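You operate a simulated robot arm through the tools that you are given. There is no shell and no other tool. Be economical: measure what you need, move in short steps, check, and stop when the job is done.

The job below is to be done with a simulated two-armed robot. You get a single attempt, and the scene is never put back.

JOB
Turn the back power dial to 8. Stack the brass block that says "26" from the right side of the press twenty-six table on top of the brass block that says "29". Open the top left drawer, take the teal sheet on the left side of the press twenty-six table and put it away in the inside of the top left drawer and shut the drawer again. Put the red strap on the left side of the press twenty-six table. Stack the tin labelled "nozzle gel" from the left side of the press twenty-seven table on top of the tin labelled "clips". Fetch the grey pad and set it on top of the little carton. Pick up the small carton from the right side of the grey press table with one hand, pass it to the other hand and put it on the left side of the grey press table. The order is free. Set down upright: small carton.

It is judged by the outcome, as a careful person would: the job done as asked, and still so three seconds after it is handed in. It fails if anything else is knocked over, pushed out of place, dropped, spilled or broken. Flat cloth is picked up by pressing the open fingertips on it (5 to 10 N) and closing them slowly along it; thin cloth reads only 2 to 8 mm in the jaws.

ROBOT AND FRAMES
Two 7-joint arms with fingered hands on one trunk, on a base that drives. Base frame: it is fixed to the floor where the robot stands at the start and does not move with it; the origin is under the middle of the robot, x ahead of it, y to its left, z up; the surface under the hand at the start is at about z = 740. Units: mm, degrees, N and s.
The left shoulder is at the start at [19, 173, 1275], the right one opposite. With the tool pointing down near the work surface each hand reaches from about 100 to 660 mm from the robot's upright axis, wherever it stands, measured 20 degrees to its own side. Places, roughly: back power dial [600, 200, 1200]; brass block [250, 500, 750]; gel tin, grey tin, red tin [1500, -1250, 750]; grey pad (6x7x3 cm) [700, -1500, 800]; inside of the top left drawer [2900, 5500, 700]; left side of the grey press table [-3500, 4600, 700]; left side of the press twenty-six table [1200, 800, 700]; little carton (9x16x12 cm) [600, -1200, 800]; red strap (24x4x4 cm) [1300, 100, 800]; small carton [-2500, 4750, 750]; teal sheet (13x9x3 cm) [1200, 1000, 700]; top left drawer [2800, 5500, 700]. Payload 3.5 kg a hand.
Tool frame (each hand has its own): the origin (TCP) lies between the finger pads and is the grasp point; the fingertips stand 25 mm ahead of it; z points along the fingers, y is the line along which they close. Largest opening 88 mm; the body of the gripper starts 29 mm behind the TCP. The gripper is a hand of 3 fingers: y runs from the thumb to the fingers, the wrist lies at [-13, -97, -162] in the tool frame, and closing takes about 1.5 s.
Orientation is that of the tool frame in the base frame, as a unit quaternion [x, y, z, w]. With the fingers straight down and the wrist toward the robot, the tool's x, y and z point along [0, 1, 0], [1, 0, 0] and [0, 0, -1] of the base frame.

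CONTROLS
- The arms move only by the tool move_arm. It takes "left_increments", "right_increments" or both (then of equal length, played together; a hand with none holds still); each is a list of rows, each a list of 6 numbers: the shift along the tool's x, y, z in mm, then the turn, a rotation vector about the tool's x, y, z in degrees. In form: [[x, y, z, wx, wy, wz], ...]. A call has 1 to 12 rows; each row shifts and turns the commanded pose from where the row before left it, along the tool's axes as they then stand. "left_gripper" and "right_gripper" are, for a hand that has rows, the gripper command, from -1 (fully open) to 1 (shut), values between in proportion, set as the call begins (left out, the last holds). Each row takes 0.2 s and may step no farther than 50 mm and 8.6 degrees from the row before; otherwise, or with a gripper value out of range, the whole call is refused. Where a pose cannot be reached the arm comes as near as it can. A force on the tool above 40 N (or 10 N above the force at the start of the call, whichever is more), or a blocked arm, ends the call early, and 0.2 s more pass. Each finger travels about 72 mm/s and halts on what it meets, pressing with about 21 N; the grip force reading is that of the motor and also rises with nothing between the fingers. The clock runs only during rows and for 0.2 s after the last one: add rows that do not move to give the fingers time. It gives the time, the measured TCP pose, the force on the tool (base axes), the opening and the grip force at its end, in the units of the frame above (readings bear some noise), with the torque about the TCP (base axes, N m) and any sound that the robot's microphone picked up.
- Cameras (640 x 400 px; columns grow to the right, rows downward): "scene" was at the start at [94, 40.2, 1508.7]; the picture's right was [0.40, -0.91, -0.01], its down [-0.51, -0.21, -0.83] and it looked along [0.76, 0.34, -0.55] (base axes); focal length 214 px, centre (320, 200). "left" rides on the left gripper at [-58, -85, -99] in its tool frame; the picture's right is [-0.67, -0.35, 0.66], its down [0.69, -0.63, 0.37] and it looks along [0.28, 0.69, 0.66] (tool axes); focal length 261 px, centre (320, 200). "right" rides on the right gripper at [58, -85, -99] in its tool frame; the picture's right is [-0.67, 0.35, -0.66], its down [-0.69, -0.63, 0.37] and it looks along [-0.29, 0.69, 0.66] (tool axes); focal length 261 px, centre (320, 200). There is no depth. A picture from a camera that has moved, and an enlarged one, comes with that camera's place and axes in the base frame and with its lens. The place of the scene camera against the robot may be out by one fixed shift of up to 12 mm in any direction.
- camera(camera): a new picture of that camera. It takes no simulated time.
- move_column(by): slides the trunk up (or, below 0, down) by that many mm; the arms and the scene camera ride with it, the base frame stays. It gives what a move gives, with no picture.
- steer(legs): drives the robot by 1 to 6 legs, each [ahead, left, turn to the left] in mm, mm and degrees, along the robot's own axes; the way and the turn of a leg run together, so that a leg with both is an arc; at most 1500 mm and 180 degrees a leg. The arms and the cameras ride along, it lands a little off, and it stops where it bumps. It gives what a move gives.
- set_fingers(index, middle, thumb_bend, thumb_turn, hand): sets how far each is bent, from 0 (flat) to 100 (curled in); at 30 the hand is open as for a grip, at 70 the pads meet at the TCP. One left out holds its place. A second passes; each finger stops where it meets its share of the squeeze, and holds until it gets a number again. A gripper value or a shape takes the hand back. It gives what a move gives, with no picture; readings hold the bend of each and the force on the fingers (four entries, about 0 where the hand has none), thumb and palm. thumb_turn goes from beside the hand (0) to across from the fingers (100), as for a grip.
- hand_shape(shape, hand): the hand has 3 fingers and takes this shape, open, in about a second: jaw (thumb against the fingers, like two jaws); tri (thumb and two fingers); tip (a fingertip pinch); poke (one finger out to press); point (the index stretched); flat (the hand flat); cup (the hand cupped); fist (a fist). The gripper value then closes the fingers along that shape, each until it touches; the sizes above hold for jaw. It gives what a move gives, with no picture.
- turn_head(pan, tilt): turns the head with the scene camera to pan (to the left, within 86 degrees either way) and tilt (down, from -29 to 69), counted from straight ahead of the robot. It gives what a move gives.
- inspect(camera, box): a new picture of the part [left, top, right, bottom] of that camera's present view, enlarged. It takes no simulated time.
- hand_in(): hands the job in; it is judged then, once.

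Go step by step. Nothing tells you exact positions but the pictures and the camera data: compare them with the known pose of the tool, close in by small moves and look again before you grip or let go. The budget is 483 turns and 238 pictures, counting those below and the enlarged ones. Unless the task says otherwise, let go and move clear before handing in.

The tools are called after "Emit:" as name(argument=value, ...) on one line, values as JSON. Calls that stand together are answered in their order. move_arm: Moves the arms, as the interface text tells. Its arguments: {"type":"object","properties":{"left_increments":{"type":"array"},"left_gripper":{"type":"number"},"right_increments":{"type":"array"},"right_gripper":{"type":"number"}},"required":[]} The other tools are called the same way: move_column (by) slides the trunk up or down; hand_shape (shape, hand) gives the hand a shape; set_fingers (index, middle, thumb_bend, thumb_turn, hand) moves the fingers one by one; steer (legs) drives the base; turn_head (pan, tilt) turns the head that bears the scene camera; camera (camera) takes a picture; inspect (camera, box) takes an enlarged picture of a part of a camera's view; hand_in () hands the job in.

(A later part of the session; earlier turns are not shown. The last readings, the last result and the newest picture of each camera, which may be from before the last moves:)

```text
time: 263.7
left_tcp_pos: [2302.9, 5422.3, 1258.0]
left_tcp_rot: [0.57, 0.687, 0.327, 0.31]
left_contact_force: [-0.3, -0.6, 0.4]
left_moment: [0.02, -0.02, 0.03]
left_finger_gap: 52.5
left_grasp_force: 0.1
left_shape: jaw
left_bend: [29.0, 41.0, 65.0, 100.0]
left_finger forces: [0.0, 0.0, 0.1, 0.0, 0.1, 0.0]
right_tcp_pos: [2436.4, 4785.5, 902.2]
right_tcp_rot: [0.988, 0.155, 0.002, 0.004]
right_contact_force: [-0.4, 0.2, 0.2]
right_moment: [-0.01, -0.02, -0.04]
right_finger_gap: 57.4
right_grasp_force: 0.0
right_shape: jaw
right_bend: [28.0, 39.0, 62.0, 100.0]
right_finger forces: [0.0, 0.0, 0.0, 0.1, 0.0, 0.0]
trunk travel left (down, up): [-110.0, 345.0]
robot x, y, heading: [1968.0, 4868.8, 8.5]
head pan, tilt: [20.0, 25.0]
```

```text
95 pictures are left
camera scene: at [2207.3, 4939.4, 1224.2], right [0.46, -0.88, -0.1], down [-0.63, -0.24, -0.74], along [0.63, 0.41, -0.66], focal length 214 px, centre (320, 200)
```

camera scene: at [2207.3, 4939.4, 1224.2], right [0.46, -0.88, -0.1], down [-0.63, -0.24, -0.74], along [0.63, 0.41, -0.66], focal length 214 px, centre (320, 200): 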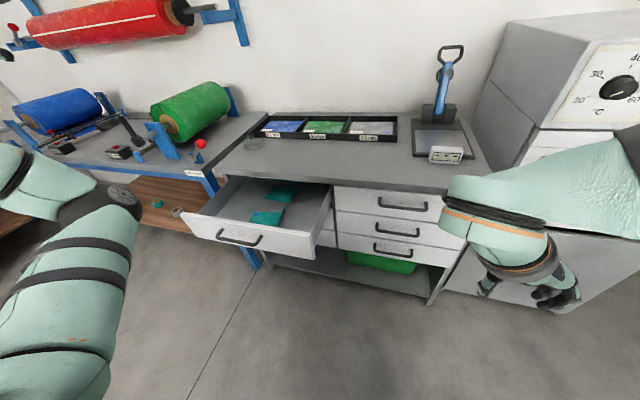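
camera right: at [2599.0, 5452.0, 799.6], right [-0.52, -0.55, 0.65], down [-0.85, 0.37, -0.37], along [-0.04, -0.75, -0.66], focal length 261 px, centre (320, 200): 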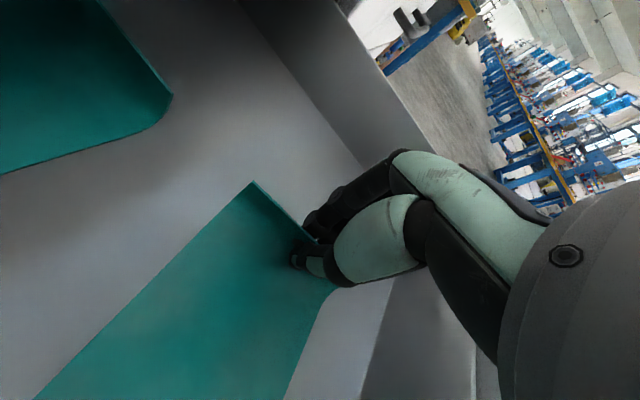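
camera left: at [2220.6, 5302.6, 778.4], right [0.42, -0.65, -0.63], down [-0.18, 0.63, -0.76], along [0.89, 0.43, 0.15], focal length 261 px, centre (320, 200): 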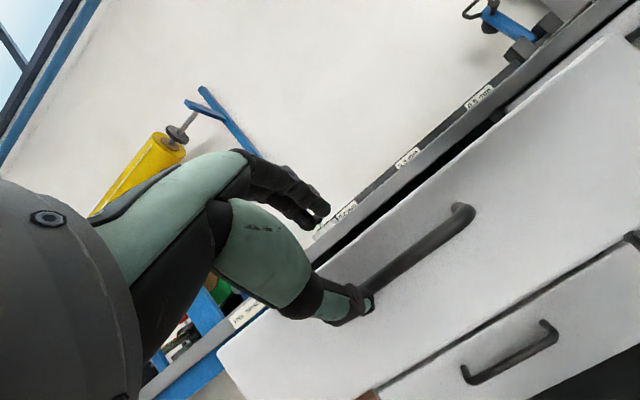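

Emit:
move_arm(left_increments=[[-1.8, -36, 30.4, 0, 0, 0], [-1.8, -36, 30.4, 0, 0, 0], [-1.8, -36, 30.4, 0, 0, 0], [-1.8, -36, 30.4, 0, 0, 0], [-1.8, -36, 30.4, 0, 0, 0], [-1.8, -36, 30.4, 0, 0, 0], [-1.8, -36, 30.4, 0, 0, 0], [-1.8, -36, 30.4, 0, 0, 0], [-1.8, -36, 30.4, 0, 0, 0], [-1.8, -36, 30.4, 0, 0, 0]], left_gripper=1)

Emit:
camera(camera="left")

Emit:
camera(camera="scene")

```text
time: 265.9
left_tcp_pos: [2338.2, 5383.6, 788.9]
left_tcp_rot: [0.571, 0.686, 0.326, 0.311]
left_contact_force: [0.4, 0.7, 0.5]
left_moment: [0.01, 0.01, 0.0]
left_finger_gap: 0.0
left_grasp_force: 20.5
left_shape: jaw
left_bend: [70.0, 70.0, 36.0, 100.0]
left_finger forces: [0.0, 0.1, 0.0, 0.1, 0.0, 0.0]
right_tcp_pos: [2437.6, 4785.8, 901.9]
right_tcp_rot: [0.988, 0.156, 0.001, 0.002]
right_contact_force: [0.3, -0.2, 0.2]
right_moment: [0.01, -0.03, 0.01]
right_finger_gap: 57.2
right_grasp_force: 0.1
right_shape: jaw
right_bend: [28.0, 39.0, 62.0, 100.0]
right_finger forces: [0.0, 0.0, 0.0, 0.2, 0.0, 0.1]
trunk travel left (down, up): [-110.0, 345.0]
robot x, y, heading: [1968.4, 4870.4, 8.8]
head pan, tilt: [20.0, 25.0]
```

```text
94 pictures are left
camera left: at [2220.0, 5304.6, 781.5], right [0.43, -0.65, -0.63], down [-0.18, 0.63, -0.76], along [0.89, 0.44, 0.15], focal length 261 px, centre (320, 200)
```

left: 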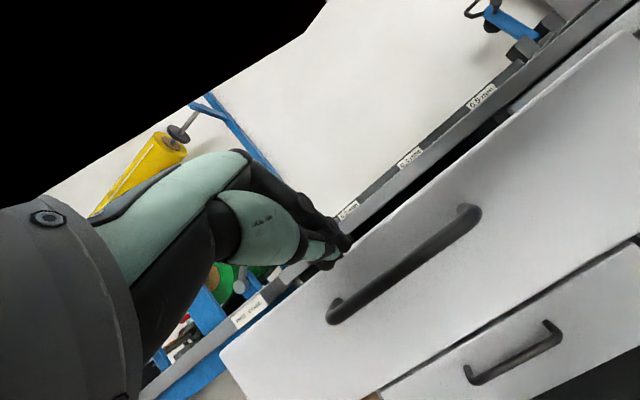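

```text
93 pictures are left
camera scene: at [2207.2, 4939.8, 1224.2], right [0.46, -0.88, -0.1], down [-0.63, -0.24, -0.74], along [0.63, 0.41, -0.66], focal length 214 px, centre (320, 200)
```

scene: 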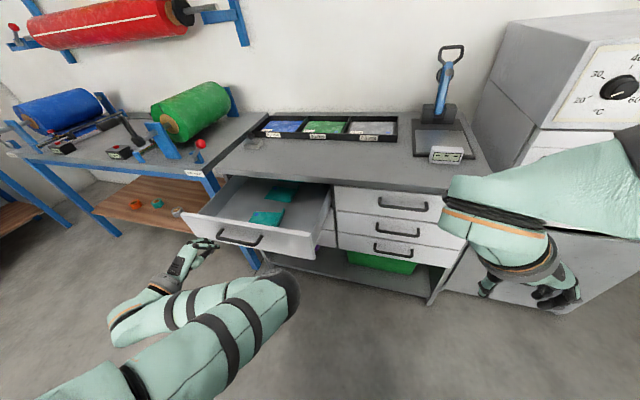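

Emit:
move_arm(left_increments=[[0, -21, 15.5, 0, 0, 0], [0, -21, 15.5, 0, 0, 0], [0, 12, 16, 0, 0, 0], [0, 12, 16, 0, 0, 0]])

Emit:
inspect(camera="scene", box=[160, 170, 360, 320])

```text
time: 266.9
left_tcp_pos: [2379.6, 5389.0, 737.4]
left_tcp_rot: [0.571, 0.686, 0.326, 0.311]
left_contact_force: [0.3, -0.5, -0.5]
left_moment: [0.01, 0.01, 0.0]
left_finger_gap: 0.0
left_grasp_force: 21.2
left_shape: jaw
left_bend: [70.0, 70.0, 36.0, 100.0]
left_finger forces: [0.0, 0.0, 0.0, 0.0, 0.0, 0.1]
right_tcp_pos: [2436.9, 4786.1, 901.8]
right_tcp_rot: [0.988, 0.155, 0.004, 0.003]
right_contact_force: [0.8, 0.6, -0.1]
right_moment: [0.06, -0.03, -0.01]
right_finger_gap: 57.2
right_grasp_force: 0.0
right_shape: jaw
right_bend: [28.0, 39.0, 62.0, 100.0]
right_finger forces: [0.0, 0.0, 0.0, 0.0, 0.0, 0.0]
trunk travel left (down, up): [-110.0, 345.0]
robot x, y, heading: [1970.4, 4863.8, 8.5]
head pan, tilt: [20.0, 25.0]
```

```text
2.67 times, centred on (260, 245) of scene
camera zoom: at [2207.1, 4939.6, 1224.3], right [0.46, -0.88, -0.1], down [-0.63, -0.24, -0.74], along [0.63, 0.41, -0.66], focal length 572 px, centre (480, 80)
```

zoom: 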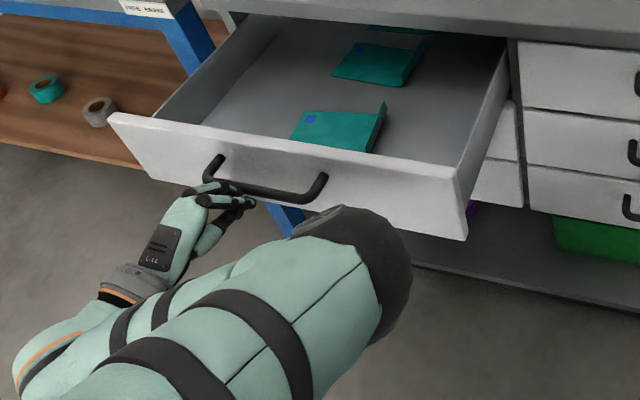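

Emit:
steer(legs=[[100, 0, 0.5]])

Emit:
inspect(camera="scene", box=[160, 150, 400, 320])

```text
time: 268.1
left_tcp_pos: [2476.3, 5407.9, 738.5]
left_tcp_rot: [0.568, 0.688, 0.329, 0.31]
left_contact_force: [-0.2, -1.2, 0.1]
left_moment: [0.06, 0.0, -0.01]
left_finger_gap: 0.1
left_grasp_force: 20.9
left_shape: jaw
left_bend: [70.0, 70.0, 34.0, 100.0]
left_finger forces: [0.0, 0.1, 0.0, 0.0, 0.1, 0.1]
right_tcp_pos: [2539.1, 4804.6, 901.3]
right_tcp_rot: [0.987, 0.16, 0.002, 0.002]
right_contact_force: [-0.3, 0.2, 1.0]
right_moment: [-0.02, -0.01, -0.01]
right_finger_gap: 57.1
right_grasp_force: 0.0
right_shape: jaw
right_bend: [28.0, 39.0, 62.0, 100.0]
right_finger forces: [0.1, 0.1, 0.0, 0.0, 0.0, 0.0]
trunk travel left (down, up): [-110.0, 345.0]
robot x, y, heading: [2069.0, 4882.5, 9.5]
head pan, tilt: [20.0, 25.0]
```

```text
2.35 times, centred on (280, 235) of scene
camera zoom: at [2308.0, 4957.3, 1224.2], right [0.47, -0.88, -0.11], down [-0.62, -0.25, -0.74], along [0.62, 0.41, -0.66], focal length 505 px, centre (414, 118)
```

zoom: 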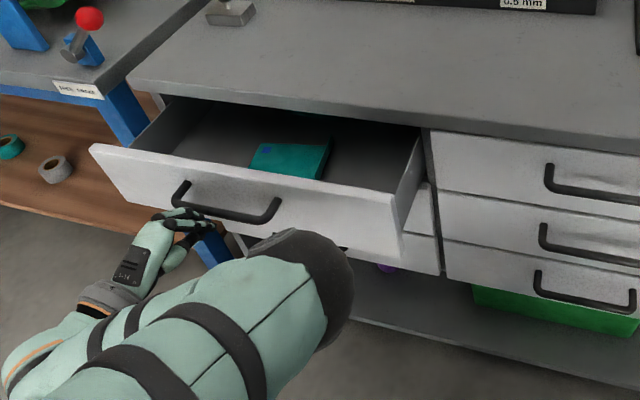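

Emit:
steer(legs=[[75, 0, 0]])

Emit:
inspect(camera="scene", box=[160, 150, 400, 320])

```text
time: 269.1
left_tcp_pos: [2551.4, 5419.3, 737.8]
left_tcp_rot: [0.568, 0.689, 0.328, 0.309]
left_contact_force: [0.5, 0.7, 0.1]
left_moment: [0.02, 0.01, 0.02]
left_finger_gap: 0.0
left_grasp_force: 21.0
left_shape: jaw
left_bend: [70.0, 70.0, 34.0, 100.0]
left_finger forces: [0.1, 0.0, 0.0, 0.0, 0.0, 0.0]
right_tcp_pos: [2615.6, 4817.0, 901.6]
right_tcp_rot: [0.987, 0.159, 0.001, 0.001]
right_contact_force: [-0.5, -0.4, -0.2]
right_moment: [-0.01, 0.0, 0.02]
right_finger_gap: 57.2
right_grasp_force: 0.0
right_shape: jaw
right_bend: [28.0, 39.0, 62.0, 100.0]
right_finger forces: [0.0, 0.1, 0.1, 0.0, 0.0, 0.1]
trunk travel left (down, up): [-110.0, 345.0]
robot x, y, heading: [2139.4, 4899.3, 8.9]
head pan, tilt: [20.0, 25.0]
```

```text
2.35 times, centred on (280, 235) of scene
camera zoom: at [2383.5, 4969.1, 1224.1], right [0.47, -0.88, -0.11], down [-0.63, -0.25, -0.74], along [0.62, 0.41, -0.66], focal length 505 px, centre (414, 118)
```

zoom: 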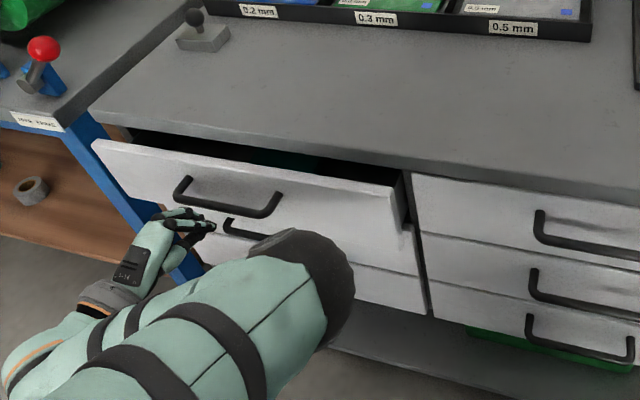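

Emit:
move_arm(left_increments=[[0, 16, -12, 0, 0, 0], [0, 11.8, 16, 0, 0, 0], [0, 11.8, 16, 0, 0, 0], [0, 11.8, 16, 0, 0, 0], [0, 0, 0, 0, 0, 0]])

Emit:
inspect(camera="scene", box=[160, 150, 400, 320])

Emit:
camera(camera="left")

```text
time: 270.3
left_tcp_pos: [2608.7, 5430.9, 760.0]
left_tcp_rot: [0.568, 0.689, 0.327, 0.309]
left_contact_force: [-0.7, 0.1, -0.3]
left_moment: [0.0, -0.02, -0.03]
left_finger_gap: 0.0
left_grasp_force: 21.0
left_shape: jaw
left_bend: [70.0, 70.0, 34.0, 100.0]
left_finger forces: [0.0, 0.0, 0.1, 0.0, 0.1, 0.1]
right_tcp_pos: [2614.5, 4817.9, 901.6]
right_tcp_rot: [0.987, 0.16, 0.002, 0.003]
right_contact_force: [-0.8, 0.3, -0.6]
right_moment: [0.02, 0.02, -0.01]
right_finger_gap: 57.1
right_grasp_force: 0.0
right_shape: jaw
right_bend: [28.0, 39.0, 62.0, 100.0]
right_finger forces: [0.1, 0.0, 0.0, 0.0, 0.0, 0.0]
trunk travel left (down, up): [-110.0, 345.0]
robot x, y, heading: [2143.8, 4896.2, 9.1]
head pan, tilt: [20.0, 25.0]
```

```text
2.35 times, centred on (280, 235) of scene
camera zoom: at [2382.3, 4969.0, 1224.3], right [0.47, -0.88, -0.1], down [-0.62, -0.25, -0.74], along [0.62, 0.41, -0.66], focal length 505 px, centre (414, 118)
```

zoom: 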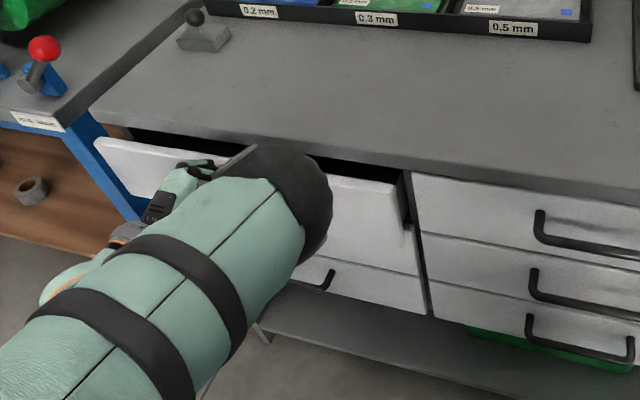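

```text
88 pictures are left
camera left: at [2491.1, 5351.0, 752.8], right [0.43, -0.64, -0.63], down [-0.18, 0.62, -0.76], along [0.88, 0.44, 0.15], focal length 261 px, centre (320, 200)
```

left: 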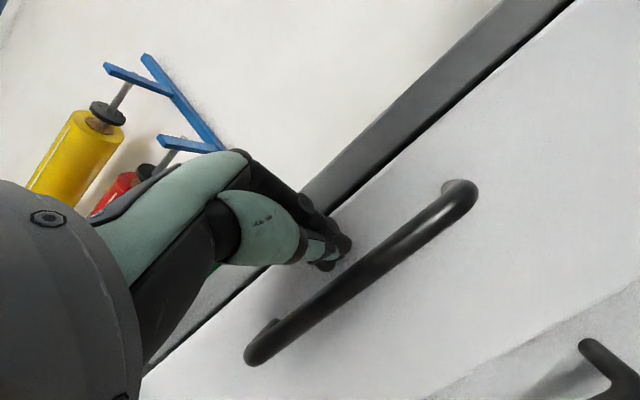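

Emit:
move_arm(left_increments=[[0, 5, 19, 0, 0, 0], [0, 11.8, 16, 0, 0, 0], [0, 11.8, 16, 0, 0, 0], [0, 11.8, 16, 0, 0, 0], [0, 0, 0, 0, 0, 0]])

Emit:
inspect(camera="scene", box=[160, 150, 400, 320])

```text
time: 271.0
left_tcp_pos: [2648.0, 5439.6, 752.9]
left_tcp_rot: [0.565, 0.692, 0.328, 0.306]
left_contact_force: [-25.0, -12.3, 9.2]
left_moment: [-0.04, -0.01, -0.06]
left_finger_gap: 0.2
left_grasp_force: 21.1
left_shape: jaw
left_bend: [70.0, 70.0, 33.0, 100.0]
left_finger forces: [0.0, 12.9, 0.0, 0.1, 0.0, 0.1]
right_tcp_pos: [2612.5, 4816.3, 904.0]
right_tcp_rot: [0.987, 0.161, 0.003, 0.002]
right_contact_force: [-0.3, 0.1, -0.3]
right_moment: [-0.01, 0.01, -0.02]
right_finger_gap: 57.1
right_grasp_force: 0.1
right_shape: jaw
right_bend: [28.0, 39.0, 62.0, 100.0]
right_finger forces: [0.0, 0.1, 0.1, 0.0, 0.0, 0.0]
trunk travel left (down, up): [-110.0, 345.0]
robot x, y, heading: [2147.6, 4896.3, 9.4]
head pan, tilt: [20.0, 25.0]
stopped in row 3 (left hand): the force on the tool passed its limit at 49 N (the readings are from after the stop); the commanded pose is now the measured one
```

```text
2.35 times, centred on (280, 235) of scene
camera zoom: at [2378.6, 4968.1, 1225.2], right [0.47, -0.88, -0.1], down [-0.62, -0.25, -0.74], along [0.62, 0.42, -0.66], focal length 505 px, centre (414, 118)
```

zoom: 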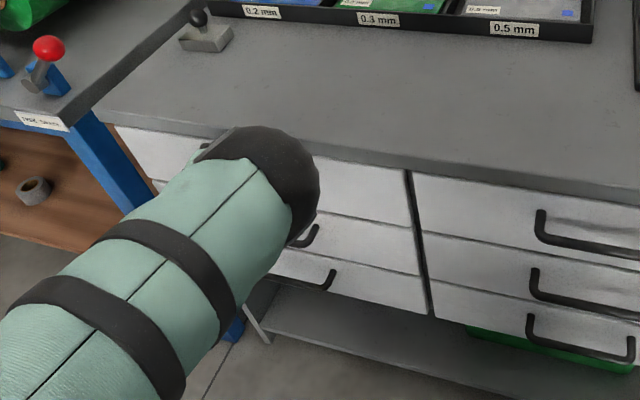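

Emit:
move_arm(left_increments=[[0, -12, -16, 0, 0, 0], [0, -12, -16, 0, 0, 0], [0, -12, -30, 0, 0, 0], [0, 20, -35, 0, 0, 0], [0, 28, -30, 0, 0, 0], [0, 28, -30, 0, 0, 0], [0, 28, -30, 0, 0, 0], [0, 28, -30, 0, 0, 0], [0, 28, -30, 0, 0, 0], [0, 28, -30, 0, 0, 0]])

Emit:
camera(camera="scene")

```text
time: 273.2
left_tcp_pos: [2518.3, 5433.0, 1036.2]
left_tcp_rot: [0.567, 0.69, 0.327, 0.308]
left_contact_force: [1.1, 0.1, 0.4]
left_moment: [-0.01, -0.05, 0.01]
left_finger_gap: 0.2
left_grasp_force: 20.9
left_shape: jaw
left_bend: [70.0, 70.0, 35.0, 100.0]
left_finger forces: [0.0, 0.0, 0.0, 0.0, 0.0, 0.0]
right_tcp_pos: [2614.3, 4817.2, 902.3]
right_tcp_rot: [0.987, 0.16, 0.002, 0.002]
right_contact_force: [-0.3, 1.0, 0.1]
right_moment: [0.03, -0.02, 0.01]
right_finger_gap: 56.9
right_grasp_force: 0.0
right_shape: jaw
right_bend: [28.0, 39.0, 62.0, 100.0]
right_finger forces: [0.0, 0.0, 0.0, 0.1, 0.0, 0.0]
trunk travel left (down, up): [-110.0, 345.0]
robot x, y, heading: [2145.1, 4895.3, 9.4]
head pan, tilt: [20.0, 25.0]
```

```text
86 pictures are left
camera scene: at [2381.7, 4969.4, 1224.4], right [0.47, -0.88, -0.1], down [-0.62, -0.25, -0.74], along [0.62, 0.41, -0.66], focal length 214 px, centre (320, 200)
```

scene: 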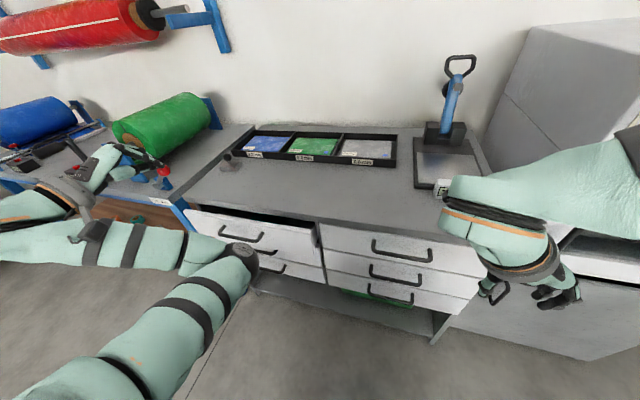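

Emit:
move_arm(left_increments=[[0, -29.6, 29, 0, 0, 0], [0, -29.6, 29, 0, 0, 0], [0, -29.6, 29, 0, 0, 0], [0, -29.6, 29, 0, 0, 0], [0, -29.6, 29, 0, 0, 0], [0, -29.6, 29, 0, 0, 0], [0, -29.6, 29, 0, 0, 0], [0, 0, 0, 0, 0, 0]])

Emit:
camera(camera="left")

```text
time: 275.0
left_tcp_pos: [2557.5, 5422.2, 751.3]
left_tcp_rot: [0.567, 0.691, 0.327, 0.307]
left_contact_force: [-0.4, -0.8, 0.4]
left_moment: [0.01, -0.04, -0.04]
left_finger_gap: 0.1
left_grasp_force: 21.5
left_shape: jaw
left_bend: [70.0, 70.0, 35.0, 100.0]
left_finger forces: [0.0, 0.0, 0.0, 0.0, 0.0, 0.1]
right_tcp_pos: [2613.0, 4817.5, 901.4]
right_tcp_rot: [0.987, 0.161, 0.002, 0.001]
right_contact_force: [0.5, -0.5, -0.5]
right_moment: [0.01, 0.03, -0.01]
right_finger_gap: 57.0
right_grasp_force: 0.0
right_shape: jaw
right_bend: [28.0, 39.0, 62.0, 100.0]
right_finger forces: [0.1, 0.0, 0.0, 0.0, 0.1, 0.1]
trunk travel left (down, up): [-110.0, 345.0]
robot x, y, heading: [2141.4, 4892.9, 9.1]
head pan, tilt: [20.0, 25.0]
```

```text
85 pictures are left
camera left: at [2440.6, 5341.0, 744.6], right [0.43, -0.64, -0.63], down [-0.19, 0.62, -0.76], along [0.88, 0.45, 0.14], focal length 261 px, centre (320, 200)
```

left: 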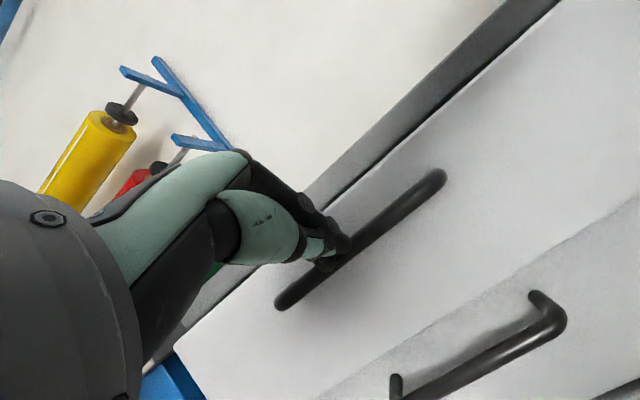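

Emit:
move_arm(left_increments=[[0, 9, 12, 0, 0, 0], [0, 9, 12, 0, 0, 0], [0, 9, 12, 0, 0, 0], [0, 9, 12, 0, 0, 0], [0, 9, 12, 0, 0, 0], [0, 0, 0, 0, 0, 0]])

Emit:
camera(camera="left")

```text
time: 276.4
left_tcp_pos: [2629.6, 5435.9, 756.9]
left_tcp_rot: [0.565, 0.691, 0.33, 0.308]
left_contact_force: [-25.8, 5.5, 20.2]
left_moment: [0.26, 0.56, 0.21]
left_finger_gap: 0.0
left_grasp_force: 21.1
left_shape: jaw
left_bend: [70.0, 72.0, 36.0, 100.0]
left_finger forces: [0.0, 45.2, 0.0, 0.0, 0.1, 0.0]
right_tcp_pos: [2608.8, 4815.4, 904.8]
right_tcp_rot: [0.987, 0.161, 0.005, 0.003]
right_contact_force: [0.4, 0.1, -0.8]
right_moment: [-0.01, 0.02, 0.01]
right_finger_gap: 57.3
right_grasp_force: 0.1
right_shape: jaw
right_bend: [28.0, 39.0, 62.0, 100.0]
right_finger forces: [0.0, 0.0, 0.0, 0.1, 0.0, 0.0]
trunk travel left (down, up): [-110.0, 345.0]
robot x, y, heading: [2142.7, 4896.0, 9.2]
head pan, tilt: [20.0, 25.0]
```

```text
84 pictures are left
camera left: at [2510.7, 5355.5, 750.1], right [0.44, -0.64, -0.63], down [-0.19, 0.62, -0.76], along [0.88, 0.45, 0.15], focal length 261 px, centre (320, 200)
```

left: 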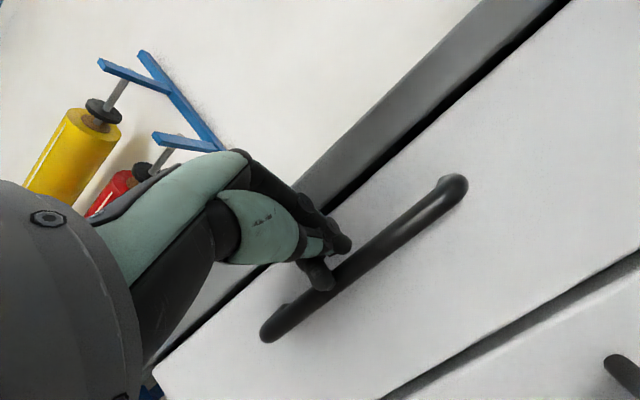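

Emit:
move_arm(left_increments=[[0, 12, -9, 0, 0, 0], [0, 24, -18, 0, 0, 0], [0, 24, -18, 0, 0, 0], [0, 15, -35, 0, 0, 0], [0, 15, -35, 0, 0, 0], [0, 28, -30, 0, 0, 0], [0, 28, -30, 0, 0, 0], [0, 28, -30, 0, 0, 0]])

Emit:
camera(camera="scene")

```text
time: 278.2
left_tcp_pos: [2575.4, 5437.7, 1013.5]
left_tcp_rot: [0.567, 0.692, 0.326, 0.307]
left_contact_force: [-0.7, -0.3, 0.3]
left_moment: [0.0, -0.01, 0.0]
left_finger_gap: 0.0
left_grasp_force: 20.9
left_shape: jaw
left_bend: [70.0, 70.0, 38.0, 100.0]
left_finger forces: [0.0, 0.0, 0.0, 0.1, 0.0, 0.1]
right_tcp_pos: [2614.5, 4817.4, 902.9]
right_tcp_rot: [0.987, 0.16, 0.002, 0.001]
right_contact_force: [-0.1, -0.1, 0.4]
right_moment: [0.0, 0.04, 0.0]
right_finger_gap: 57.2
right_grasp_force: 0.1
right_shape: jaw
right_bend: [28.0, 39.0, 62.0, 100.0]
right_finger forces: [0.1, 0.0, 0.0, 0.0, 0.0, 0.0]
trunk travel left (down, up): [-110.0, 345.0]
robot x, y, heading: [2142.1, 4894.0, 9.5]
head pan, tilt: [20.0, 25.0]
```

```text
83 pictures are left
camera scene: at [2381.7, 4969.0, 1224.4], right [0.47, -0.88, -0.1], down [-0.62, -0.25, -0.74], along [0.62, 0.41, -0.66], focal length 214 px, centre (320, 200)
```

scene: 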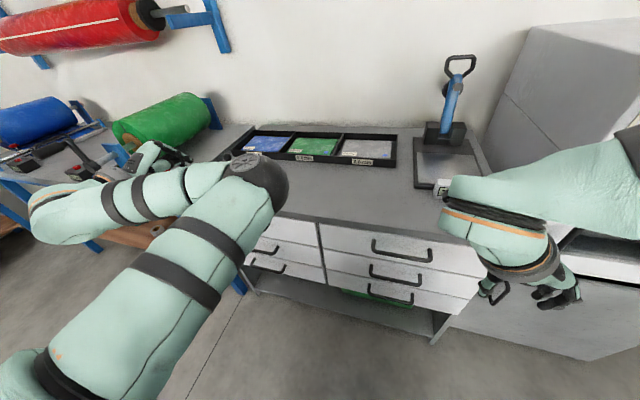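

Emit:
move_arm(left_increments=[[0, -20, -40, 0, 0, 0], [0, -20, -40, 0, 0, 0], [0, 20, -40, 0, 0, 0], [0, 20, -40, 0, 0, 0], [0, 20, -40, 0, 0, 0]])

Emit:
inspect(camera="scene", box=[180, 150, 420, 310])

```text
time: 279.4
left_tcp_pos: [2423.8, 5424.5, 1147.9]
left_tcp_rot: [0.566, 0.692, 0.328, 0.307]
left_contact_force: [-0.3, -0.3, -0.4]
left_moment: [0.01, -0.01, 0.01]
left_finger_gap: 0.0
left_grasp_force: 21.3
left_shape: jaw
left_bend: [70.0, 70.0, 38.0, 100.0]
left_finger forces: [0.0, 0.1, 0.0, 0.1, 0.0, 0.1]
right_tcp_pos: [2612.5, 4818.3, 902.3]
right_tcp_rot: [0.987, 0.161, 0.002, 0.002]
right_contact_force: [1.5, 0.5, -0.1]
right_moment: [0.0, -0.01, 0.0]
right_finger_gap: 57.3
right_grasp_force: 0.0
right_shape: jaw
right_bend: [28.0, 39.0, 62.0, 100.0]
right_finger forces: [0.0, 0.0, 0.0, 0.0, 0.0, 0.0]
trunk travel left (down, up): [-110.0, 345.0]
robot x, y, heading: [2146.5, 4896.2, 9.2]
head pan, tilt: [20.0, 25.0]
```

```text
2.50 times, centred on (300, 230) of scene
camera zoom: at [2381.2, 4969.0, 1224.6], right [0.47, -0.88, -0.1], down [-0.62, -0.25, -0.74], along [0.62, 0.41, -0.66], focal length 536 px, centre (370, 125)
```

zoom: 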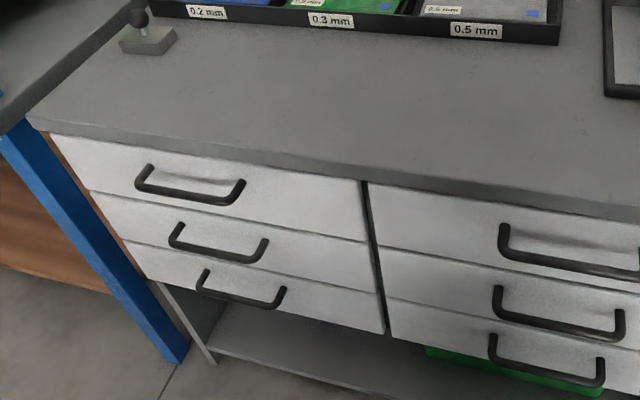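

Emit:
move_column(by=240)

Emit:
steer(legs=[[0, -1000, 0], [-150, -800, 0], [0, 0, 170]])

Emit:
turn_head(pan=-10, tilt=15)

Emit:
camera(camera="scene")

```text
time: 281.9
left_tcp_pos: [2424.4, 5422.6, 1388.5]
left_tcp_rot: [0.567, 0.691, 0.327, 0.307]
left_contact_force: [-0.8, -0.8, -0.5]
left_moment: [0.08, 0.01, 0.02]
left_finger_gap: 0.1
left_grasp_force: 21.2
left_shape: jaw
left_bend: [70.0, 70.0, 38.0, 100.0]
left_finger forces: [0.0, 0.0, 0.0, 0.1, 0.0, 0.0]
right_tcp_pos: [2614.5, 4816.7, 1142.8]
right_tcp_rot: [0.987, 0.16, 0.002, 0.001]
right_contact_force: [-0.4, 0.4, 0.3]
right_moment: [0.01, 0.03, 0.0]
right_finger_gap: 56.9
right_grasp_force: 0.1
right_shape: jaw
right_bend: [28.0, 39.0, 62.0, 100.0]
right_finger forces: [0.0, 0.0, 0.0, 0.0, 0.0, 0.1]
trunk travel left (down, up): [-350.0, 105.0]
robot x, y, heading: [2148.5, 4894.9, 9.3]
head pan, tilt: [20.0, 25.0]
```

```text
time: 298.2
left_tcp_pos: [1976.0, 2586.7, 1389.1]
left_tcp_rot: [0.662, -0.6, -0.323, 0.312]
left_contact_force: [-0.2, -0.4, 0.0]
left_moment: [0.0, 0.01, 0.01]
left_finger_gap: 0.1
left_grasp_force: 21.0
left_shape: jaw
left_bend: [70.0, 70.0, 38.0, 100.0]
left_finger forces: [0.0, 0.0, 0.1, 0.0, 0.1, 0.0]
right_tcp_pos: [1846.5, 3206.9, 1142.2]
right_tcp_rot: [-0.113, 0.994, 0.002, -0.002]
right_contact_force: [-0.3, 0.4, 1.2]
right_moment: [0.0, 0.02, -0.01]
right_finger_gap: 57.2
right_grasp_force: 0.1
right_shape: jaw
right_bend: [28.0, 39.0, 62.0, 100.0]
right_finger forces: [0.1, 0.1, 0.1, 0.0, 0.1, 0.0]
trunk travel left (down, up): [-350.0, 105.0]
robot x, y, heading: [2303.1, 3082.5, -176.4]
head pan, tilt: [20.0, 25.0]
```

```text
time: 299.1
left_tcp_pos: [1976.1, 2585.6, 1387.1]
left_tcp_rot: [0.663, -0.599, -0.322, 0.312]
left_contact_force: [-0.5, -0.5, 0.3]
left_moment: [0.02, 0.02, -0.02]
left_finger_gap: 0.2
left_grasp_force: 21.0
left_shape: jaw
left_bend: [70.0, 70.0, 38.0, 100.0]
left_finger forces: [0.0, 0.1, 0.0, 0.0, 0.0, 0.0]
right_tcp_pos: [1846.2, 3207.3, 1143.3]
right_tcp_rot: [-0.112, 0.994, 0.003, -0.002]
right_contact_force: [-0.5, -0.4, 0.5]
right_moment: [0.02, 0.01, 0.01]
right_finger_gap: 57.2
right_grasp_force: 0.1
right_shape: jaw
right_bend: [28.0, 39.0, 62.0, 100.0]
right_finger forces: [0.0, 0.0, 0.1, 0.1, 0.0, 0.0]
trunk travel left (down, up): [-350.0, 105.0]
robot x, y, heading: [2305.0, 3081.2, -176.4]
head pan, tilt: [-10.0, 15.0]
```

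```text
81 pictures are left
camera scene: at [2210.3, 3096.3, 1535.5], right [0.11, 0.99, 0.01], down [0.29, -0.03, -0.96], along [-0.95, 0.11, -0.29], focal length 214 px, centre (320, 200)
```

scene: 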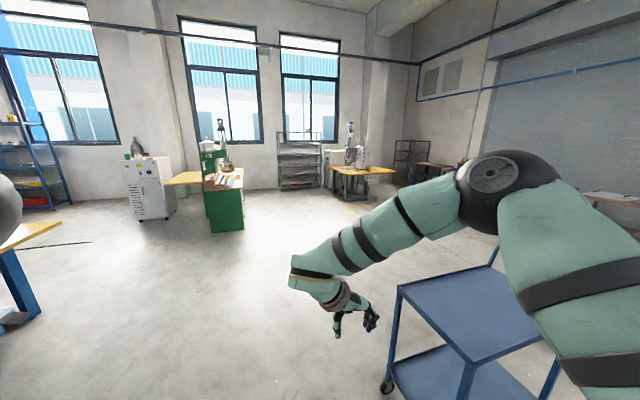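

Emit:
steer(legs=[[1200, 150, 0], [1090, -340, 0], [1080, -340, 0]])

Emit:
turn_head(pan=-25, tilt=20)

Emit:
camera(camera="scene")

```text
time: 315.9
left_tcp_pos: [-1370.4, 2964.3, 1387.9]
left_tcp_rot: [0.66, -0.603, -0.324, 0.31]
left_contact_force: [0.2, 0.7, 0.5]
left_moment: [0.02, 0.02, -0.02]
left_finger_gap: 0.0
left_grasp_force: 21.2
left_shape: jaw
left_bend: [70.0, 70.0, 38.0, 100.0]
left_finger forces: [0.1, 0.0, 0.0, 0.0, 0.0, 0.0]
right_tcp_pos: [-1494.5, 3587.0, 1143.2]
right_tcp_rot: [-0.108, 0.994, 0.003, -0.003]
right_contact_force: [-0.6, 0.0, 0.8]
right_moment: [0.0, 0.02, 0.03]
right_finger_gap: 57.2
right_grasp_force: 0.1
right_shape: jaw
right_bend: [28.0, 39.0, 62.0, 100.0]
right_finger forces: [0.0, 0.1, 0.1, 0.0, 0.2, 0.0]
trunk travel left (down, up): [-350.0, 105.0]
robot x, y, heading: [-1040.1, 3459.3, -177.3]
head pan, tilt: [-10.0, 15.0]
```

```text
time: 316.6
left_tcp_pos: [-1371.9, 2964.7, 1388.3]
left_tcp_rot: [0.659, -0.603, -0.325, 0.31]
left_contact_force: [-0.6, 0.4, 0.4]
left_moment: [0.02, -0.01, -0.02]
left_finger_gap: 0.0
left_grasp_force: 20.8
left_shape: jaw
left_bend: [70.0, 70.0, 38.0, 100.0]
left_finger forces: [0.0, 0.1, 0.0, 0.0, 0.0, 0.0]
right_tcp_pos: [-1494.0, 3587.0, 1143.6]
right_tcp_rot: [-0.108, 0.994, 0.002, -0.002]
right_contact_force: [-0.2, -0.3, -0.3]
right_moment: [0.01, 0.0, 0.01]
right_finger_gap: 57.2
right_grasp_force: 0.1
right_shape: jaw
right_bend: [28.0, 39.0, 62.0, 100.0]
right_finger forces: [0.1, 0.0, 0.1, 0.0, 0.0, 0.1]
trunk travel left (down, up): [-350.0, 105.0]
robot x, y, heading: [-1036.6, 3459.1, -177.0]
head pan, tilt: [-25.0, 20.0]
```

```text
80 pictures are left
camera scene: at [-1126.3, 3496.7, 1527.7], right [0.37, 0.93, 0.01], down [0.35, -0.13, -0.93], along [-0.86, 0.35, -0.37], focal length 214 px, centre (320, 200)
```

scene: 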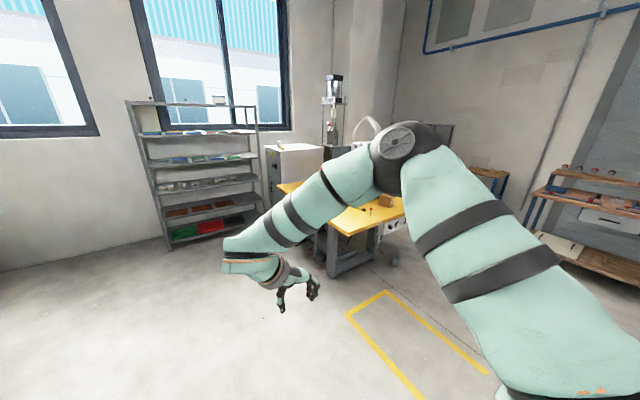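

Emit:
inspect(camera="scene", box=[260, 70, 430, 280])

Emit:
inspect(camera="scene", box=[355, 185, 415, 245])

```text
1.90 times, centred on (345, 175) of scene
camera zoom: at [-1126.3, 3496.7, 1527.7], right [0.37, 0.93, 0.01], down [0.35, -0.13, -0.93], along [-0.86, 0.35, -0.37], focal length 408 px, centre (272, 248)
```

zoom: 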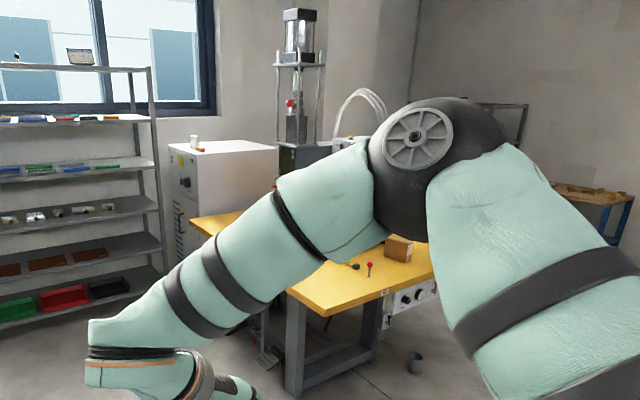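

```text
6.67 times, centred on (385, 215) of scene
camera zoom: at [-1126.3, 3496.7, 1527.7], right [0.37, 0.93, 0.01], down [0.35, -0.13, -0.93], along [-0.86, 0.35, -0.37], focal length 1430 px, centre (-113, 100)
```

zoom: 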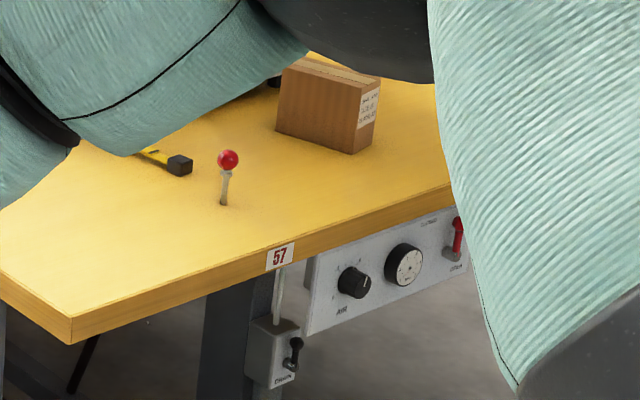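

Emit:
move_arm(left_increments=[[0, 0, 0, 8, 0, 0], [0, 0, 0, 8, 0, 0], [0, 0, 0, 8, 0, 0], [0, 0, 0, 8, 0, 0], [0, 0, 0, 8, 0, 0], [0, 0, 0, 8, 0, 0], [0, 0, 0, 4, 0, 0]], left_gripper=-1)

Emit:
move_arm(left_increments=[[45, 0, 0, 0, 0, 0], [45, 0, 0, 0, 0, 0], [45, 0, 0, 0, 0, 0], [45, 0, 0, 0, 0, 0], [45, 0, 0, 0, 0, 0], [45, 0, 0, 0, 0, 0], [45, 0, 0, 0, 0, 0], [45, 0, 0, 0, 0, 0]])

Emit:
turn_head(pan=45, tilt=20)

Emit:
camera(camera="scene")

```text
time: 318.2
left_tcp_pos: [-1371.5, 2965.2, 1386.4]
left_tcp_rot: [0.73, -0.683, -0.026, -0.011]
left_contact_force: [0.2, 0.4, 0.0]
left_moment: [-0.02, -0.03, -0.02]
left_finger_gap: 87.8
left_grasp_force: 0.1
left_shape: jaw
left_bend: [30.0, 30.0, 30.0, 98.0]
left_finger forces: [0.0, 0.0, 0.0, 0.0, 0.0, 0.1]
right_tcp_pos: [-1495.0, 3587.1, 1140.4]
right_tcp_rot: [-0.107, 0.994, 0.002, -0.003]
right_contact_force: [-1.1, 0.5, -0.9]
right_moment: [0.01, 0.02, 0.01]
right_finger_gap: 57.3
right_grasp_force: 0.0
right_shape: jaw
right_bend: [28.0, 39.0, 62.0, 100.0]
right_finger forces: [0.0, 0.0, 0.0, 0.0, 0.0, 0.0]
trunk travel left (down, up): [-350.0, 105.0]
robot x, y, heading: [-1038.6, 3457.1, -177.0]
head pan, tilt: [-25.0, 20.0]
```

```text
time: 320.0
left_tcp_pos: [-1338.5, 2703.3, 1325.8]
left_tcp_rot: [0.729, -0.683, -0.027, -0.01]
left_contact_force: [0.4, -0.6, -0.6]
left_moment: [0.02, 0.0, 0.02]
left_finger_gap: 88.2
left_grasp_force: 0.1
left_shape: jaw
left_bend: [30.0, 30.0, 30.0, 98.0]
left_finger forces: [0.0, 0.0, 0.0, 0.0, 0.1, 0.1]
left hand out of reach, approached as far as the arm can: row 6, 7, 8
right_tcp_pos: [-1494.9, 3585.2, 1142.8]
right_tcp_rot: [-0.106, 0.994, 0.002, -0.002]
right_contact_force: [0.0, -0.1, 0.0]
right_moment: [0.02, 0.01, 0.0]
right_finger_gap: 56.9
right_grasp_force: 0.0
right_shape: jaw
right_bend: [28.0, 39.0, 62.0, 100.0]
right_finger forces: [0.1, 0.0, 0.1, 0.1, 0.0, 0.1]
trunk travel left (down, up): [-350.0, 105.0]
robot x, y, heading: [-1037.4, 3458.4, -177.2]
head pan, tilt: [-25.0, 20.0]
```

```text
time: 321.4
left_tcp_pos: [-1337.4, 2705.5, 1326.7]
left_tcp_rot: [0.728, -0.685, -0.027, -0.009]
left_contact_force: [-0.4, 0.7, 0.7]
left_moment: [0.01, 0.0, -0.01]
left_finger_gap: 87.8
left_grasp_force: 0.0
left_shape: jaw
left_bend: [30.0, 30.0, 30.0, 98.0]
left_finger forces: [0.0, 0.1, 0.1, 0.1, 0.0, 0.1]
right_tcp_pos: [-1495.6, 3588.0, 1143.2]
right_tcp_rot: [-0.106, 0.994, 0.002, -0.002]
right_contact_force: [0.0, -0.2, -0.6]
right_moment: [-0.01, -0.01, 0.0]
right_finger_gap: 56.8
right_grasp_force: 0.1
right_shape: jaw
right_bend: [28.0, 39.0, 62.0, 100.0]
right_finger forces: [0.0, 0.1, 0.1, 0.0, 0.1, 0.1]
trunk travel left (down, up): [-350.0, 105.0]
robot x, y, heading: [-1041.0, 3459.2, -176.9]
head pan, tilt: [45.0, 20.0]
```

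```text
77 pictures are left
camera scene: at [-1102.0, 3392.5, 1528.2], right [-0.74, 0.67, -0.02], down [0.26, 0.26, -0.93], along [-0.62, -0.7, -0.36], focal length 214 px, centre (320, 200)
```

scene: 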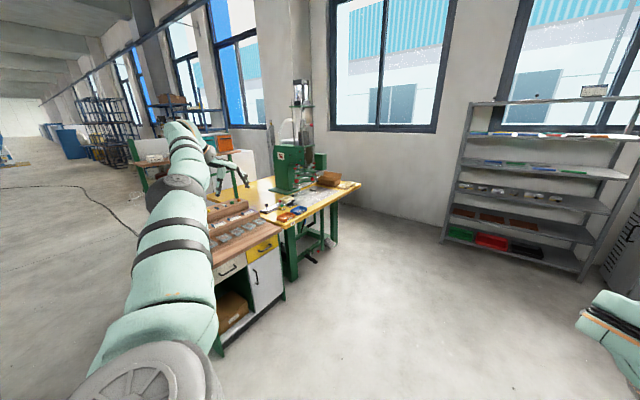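

Emit:
move_arm(left_increments=[[-20, 0, 0, 0, 0, -8.2], [-20, 0, 0, 0, 0, -8.2], [-10, 10, 0, 0, 0, -8.2], [0, 0, 0, 0, 0, -8.2], [0, 0, 0, 0, 0, -8.2], [0, 0, 0, 0, 0, -8.2], [0, 0, 0, 0, 0, -8.2], [0, 0, 0, 0, 0, -8.2], [0, 0, 0, 0, 0, -8.2], [0, 0, 0, 0, 0, -8.2], [0, 0, 0, 0, 0, -8]])

Emit:
camera(camera="scene")

```text
time: 323.8
left_tcp_pos: [-1354.3, 2749.4, 1329.6]
left_tcp_rot: [0.999, 0.032, -0.01, -0.027]
left_contact_force: [-0.5, -0.3, 0.0]
left_moment: [-0.03, 0.01, 0.0]
left_finger_gap: 87.8
left_grasp_force: 0.0
left_shape: jaw
left_bend: [30.0, 30.0, 30.0, 98.0]
left_finger forces: [0.0, 0.0, 0.1, 0.0, 0.1, 0.0]
right_tcp_pos: [-1495.7, 3586.8, 1142.5]
right_tcp_rot: [-0.107, 0.994, 0.002, -0.003]
right_contact_force: [0.8, 0.2, -0.6]
right_moment: [0.02, -0.02, -0.01]
right_finger_gap: 57.3
right_grasp_force: 0.0
right_shape: jaw
right_bend: [28.0, 39.0, 62.0, 100.0]
right_finger forces: [0.1, 0.0, 0.0, 0.0, 0.0, 0.1]
trunk travel left (down, up): [-350.0, 105.0]
robot x, y, heading: [-1035.9, 3458.5, -177.0]
head pan, tilt: [45.0, 20.0]
```

```text
76 pictures are left
camera scene: at [-1102.3, 3392.5, 1528.2], right [-0.74, 0.67, -0.02], down [0.26, 0.26, -0.93], along [-0.62, -0.7, -0.36], focal length 214 px, centre (320, 200)
```

scene: 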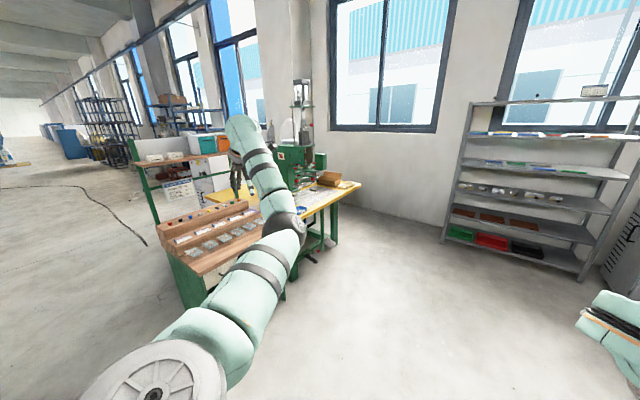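

Emit:
move_arm(left_increments=[[0, -40, 15, 0, 0, 0], [0, -40, 15, 0, 0, 0], [0, -40, 15, 0, 0, 0], [0, -40, 15, 0, 0, 0], [0, -40, 15, 0, 0, 0], [0, -40, 15, 0, 0, 0], [0, -40, 15, 0, 0, 0], [0, -40, 15, 0, 0, 0], [0, -40, 0, 0, 0, 0], [0, -40, 0, 0, 0, 0]])

Emit:
turn_head(pan=25, tilt=25)

Emit:
camera(camera="scene")

```text
time: 326.2
left_tcp_pos: [-1380.2, 3124.0, 1244.2]
left_tcp_rot: [0.997, 0.07, -0.027, -0.011]
left_contact_force: [0.0, 0.6, 0.6]
left_moment: [-0.03, 0.01, -0.03]
left_finger_gap: 87.9
left_grasp_force: 0.0
left_shape: jaw
left_bend: [30.0, 30.0, 30.0, 98.0]
left_finger forces: [0.0, 0.1, 0.0, 0.0, 0.0, 0.0]
right_tcp_pos: [-1495.5, 3586.8, 1142.2]
right_tcp_rot: [-0.107, 0.994, 0.002, -0.001]
right_contact_force: [-0.7, 0.5, -0.1]
right_moment: [0.0, 0.01, 0.04]
right_finger_gap: 57.1
right_grasp_force: 0.0
right_shape: jaw
right_bend: [28.0, 39.0, 62.0, 100.0]
right_finger forces: [0.1, 0.0, 0.1, 0.0, 0.0, 0.1]
trunk travel left (down, up): [-350.0, 105.0]
robot x, y, heading: [-1040.7, 3458.0, -177.2]
head pan, tilt: [45.0, 20.0]
stopped in row 10 (left hand): the arm was blocked; the commanded pose is now the measured one
```

```text
time: 327.1
left_tcp_pos: [-1379.2, 3126.1, 1244.5]
left_tcp_rot: [0.997, 0.069, -0.027, -0.01]
left_contact_force: [0.4, 0.0, -0.2]
left_moment: [-0.01, -0.02, 0.02]
left_finger_gap: 88.1
left_grasp_force: 0.0
left_shape: jaw
left_bend: [30.0, 30.0, 30.0, 98.0]
left_finger forces: [0.0, 0.0, 0.1, 0.0, 0.0, 0.0]
right_tcp_pos: [-1495.5, 3588.1, 1142.3]
right_tcp_rot: [-0.107, 0.994, 0.002, -0.002]
right_contact_force: [-1.3, 0.2, 0.1]
right_moment: [0.0, -0.02, 0.0]
right_finger_gap: 57.1
right_grasp_force: 0.0
right_shape: jaw
right_bend: [28.0, 39.0, 62.0, 100.0]
right_finger forces: [0.0, 0.1, 0.0, 0.0, 0.0, 0.1]
trunk travel left (down, up): [-350.0, 105.0]
robot x, y, heading: [-1036.2, 3456.8, -176.9]
head pan, tilt: [25.0, 25.0]
```

```text
75 pictures are left
camera scene: at [-1120.7, 3418.8, 1519.6], right [-0.47, 0.88, -0.01], down [0.4, 0.2, -0.89], along [-0.79, -0.43, -0.45], focal length 214 px, centre (320, 200)
```

scene: 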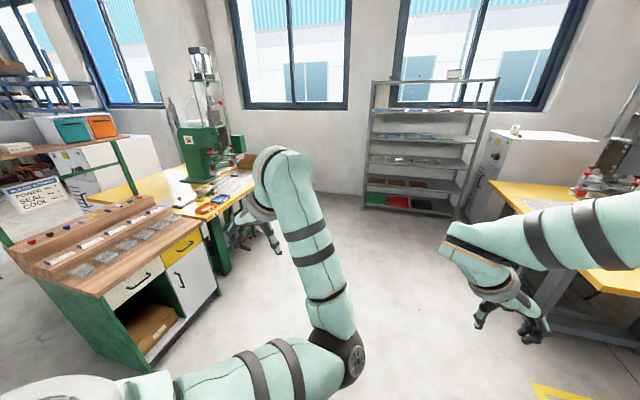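

Emit:
steer(legs=[[150, -1350, 0], [0, 0, 12]])

Emit:
turn_head(pan=0, tilt=22)

Emit:
camera(camera="scene")

```text
time: 334.6
left_tcp_pos: [-1521.8, 4402.2, 1244.0]
left_tcp_rot: [0.986, 0.167, -0.027, -0.006]
left_contact_force: [0.0, 0.9, -0.7]
left_moment: [0.0, 0.0, -0.02]
left_finger_gap: 88.0
left_grasp_force: 0.1
left_shape: jaw
left_bend: [30.0, 30.0, 30.0, 98.0]
left_finger forces: [0.0, 0.0, 0.1, 0.0, 0.0, 0.0]
right_tcp_pos: [-1724.9, 4832.3, 1140.8]
right_tcp_rot: [-0.204, 0.979, 0.001, -0.002]
right_contact_force: [0.4, -0.2, 1.0]
right_moment: [-0.01, -0.01, 0.02]
right_finger_gap: 57.3
right_grasp_force: 0.0
right_shape: jaw
right_bend: [28.0, 39.0, 62.0, 100.0]
right_finger forces: [0.0, 0.0, 0.1, 0.0, 0.1, 0.1]
trunk travel left (down, up): [-350.0, 105.0]
robot x, y, heading: [-1251.1, 4793.4, -165.6]
head pan, tilt: [25.0, 25.0]
```

```text
time: 335.5
left_tcp_pos: [-1521.7, 4401.0, 1244.3]
left_tcp_rot: [0.985, 0.168, -0.028, -0.006]
left_contact_force: [-0.3, 0.0, -0.1]
left_moment: [0.01, -0.02, -0.02]
left_finger_gap: 88.0
left_grasp_force: 0.1
left_shape: jaw
left_bend: [30.0, 30.0, 30.0, 98.0]
left_finger forces: [0.1, 0.1, 0.1, 0.1, 0.0, 0.0]
right_tcp_pos: [-1725.4, 4832.2, 1142.8]
right_tcp_rot: [-0.204, 0.979, 0.002, -0.002]
right_contact_force: [0.3, -0.1, 0.5]
right_moment: [0.0, 0.02, -0.01]
right_finger_gap: 57.1
right_grasp_force: 0.0
right_shape: jaw
right_bend: [28.0, 39.0, 62.0, 100.0]
right_finger forces: [0.0, 0.0, 0.0, 0.0, 0.0, 0.0]
trunk travel left (down, up): [-350.0, 105.0]
robot x, y, heading: [-1251.7, 4793.8, -165.8]
head pan, tilt: [0.0, 22.0]
```

```text
74 pictures are left
camera scene: at [-1342.5, 4774.2, 1524.1], right [-0.25, 0.97, 0.0], down [0.39, 0.1, -0.92], along [-0.89, -0.23, -0.4], focal length 214 px, centre (320, 200)
```

scene: 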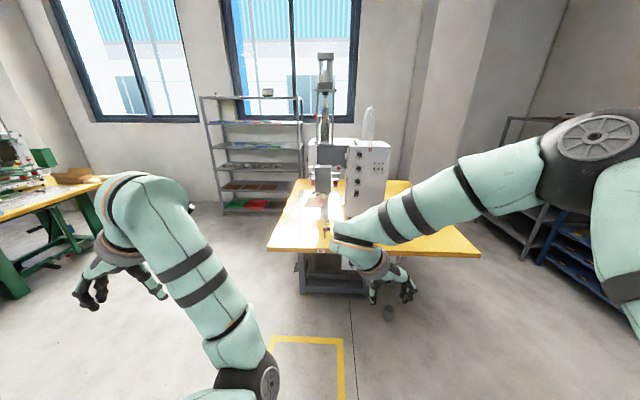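

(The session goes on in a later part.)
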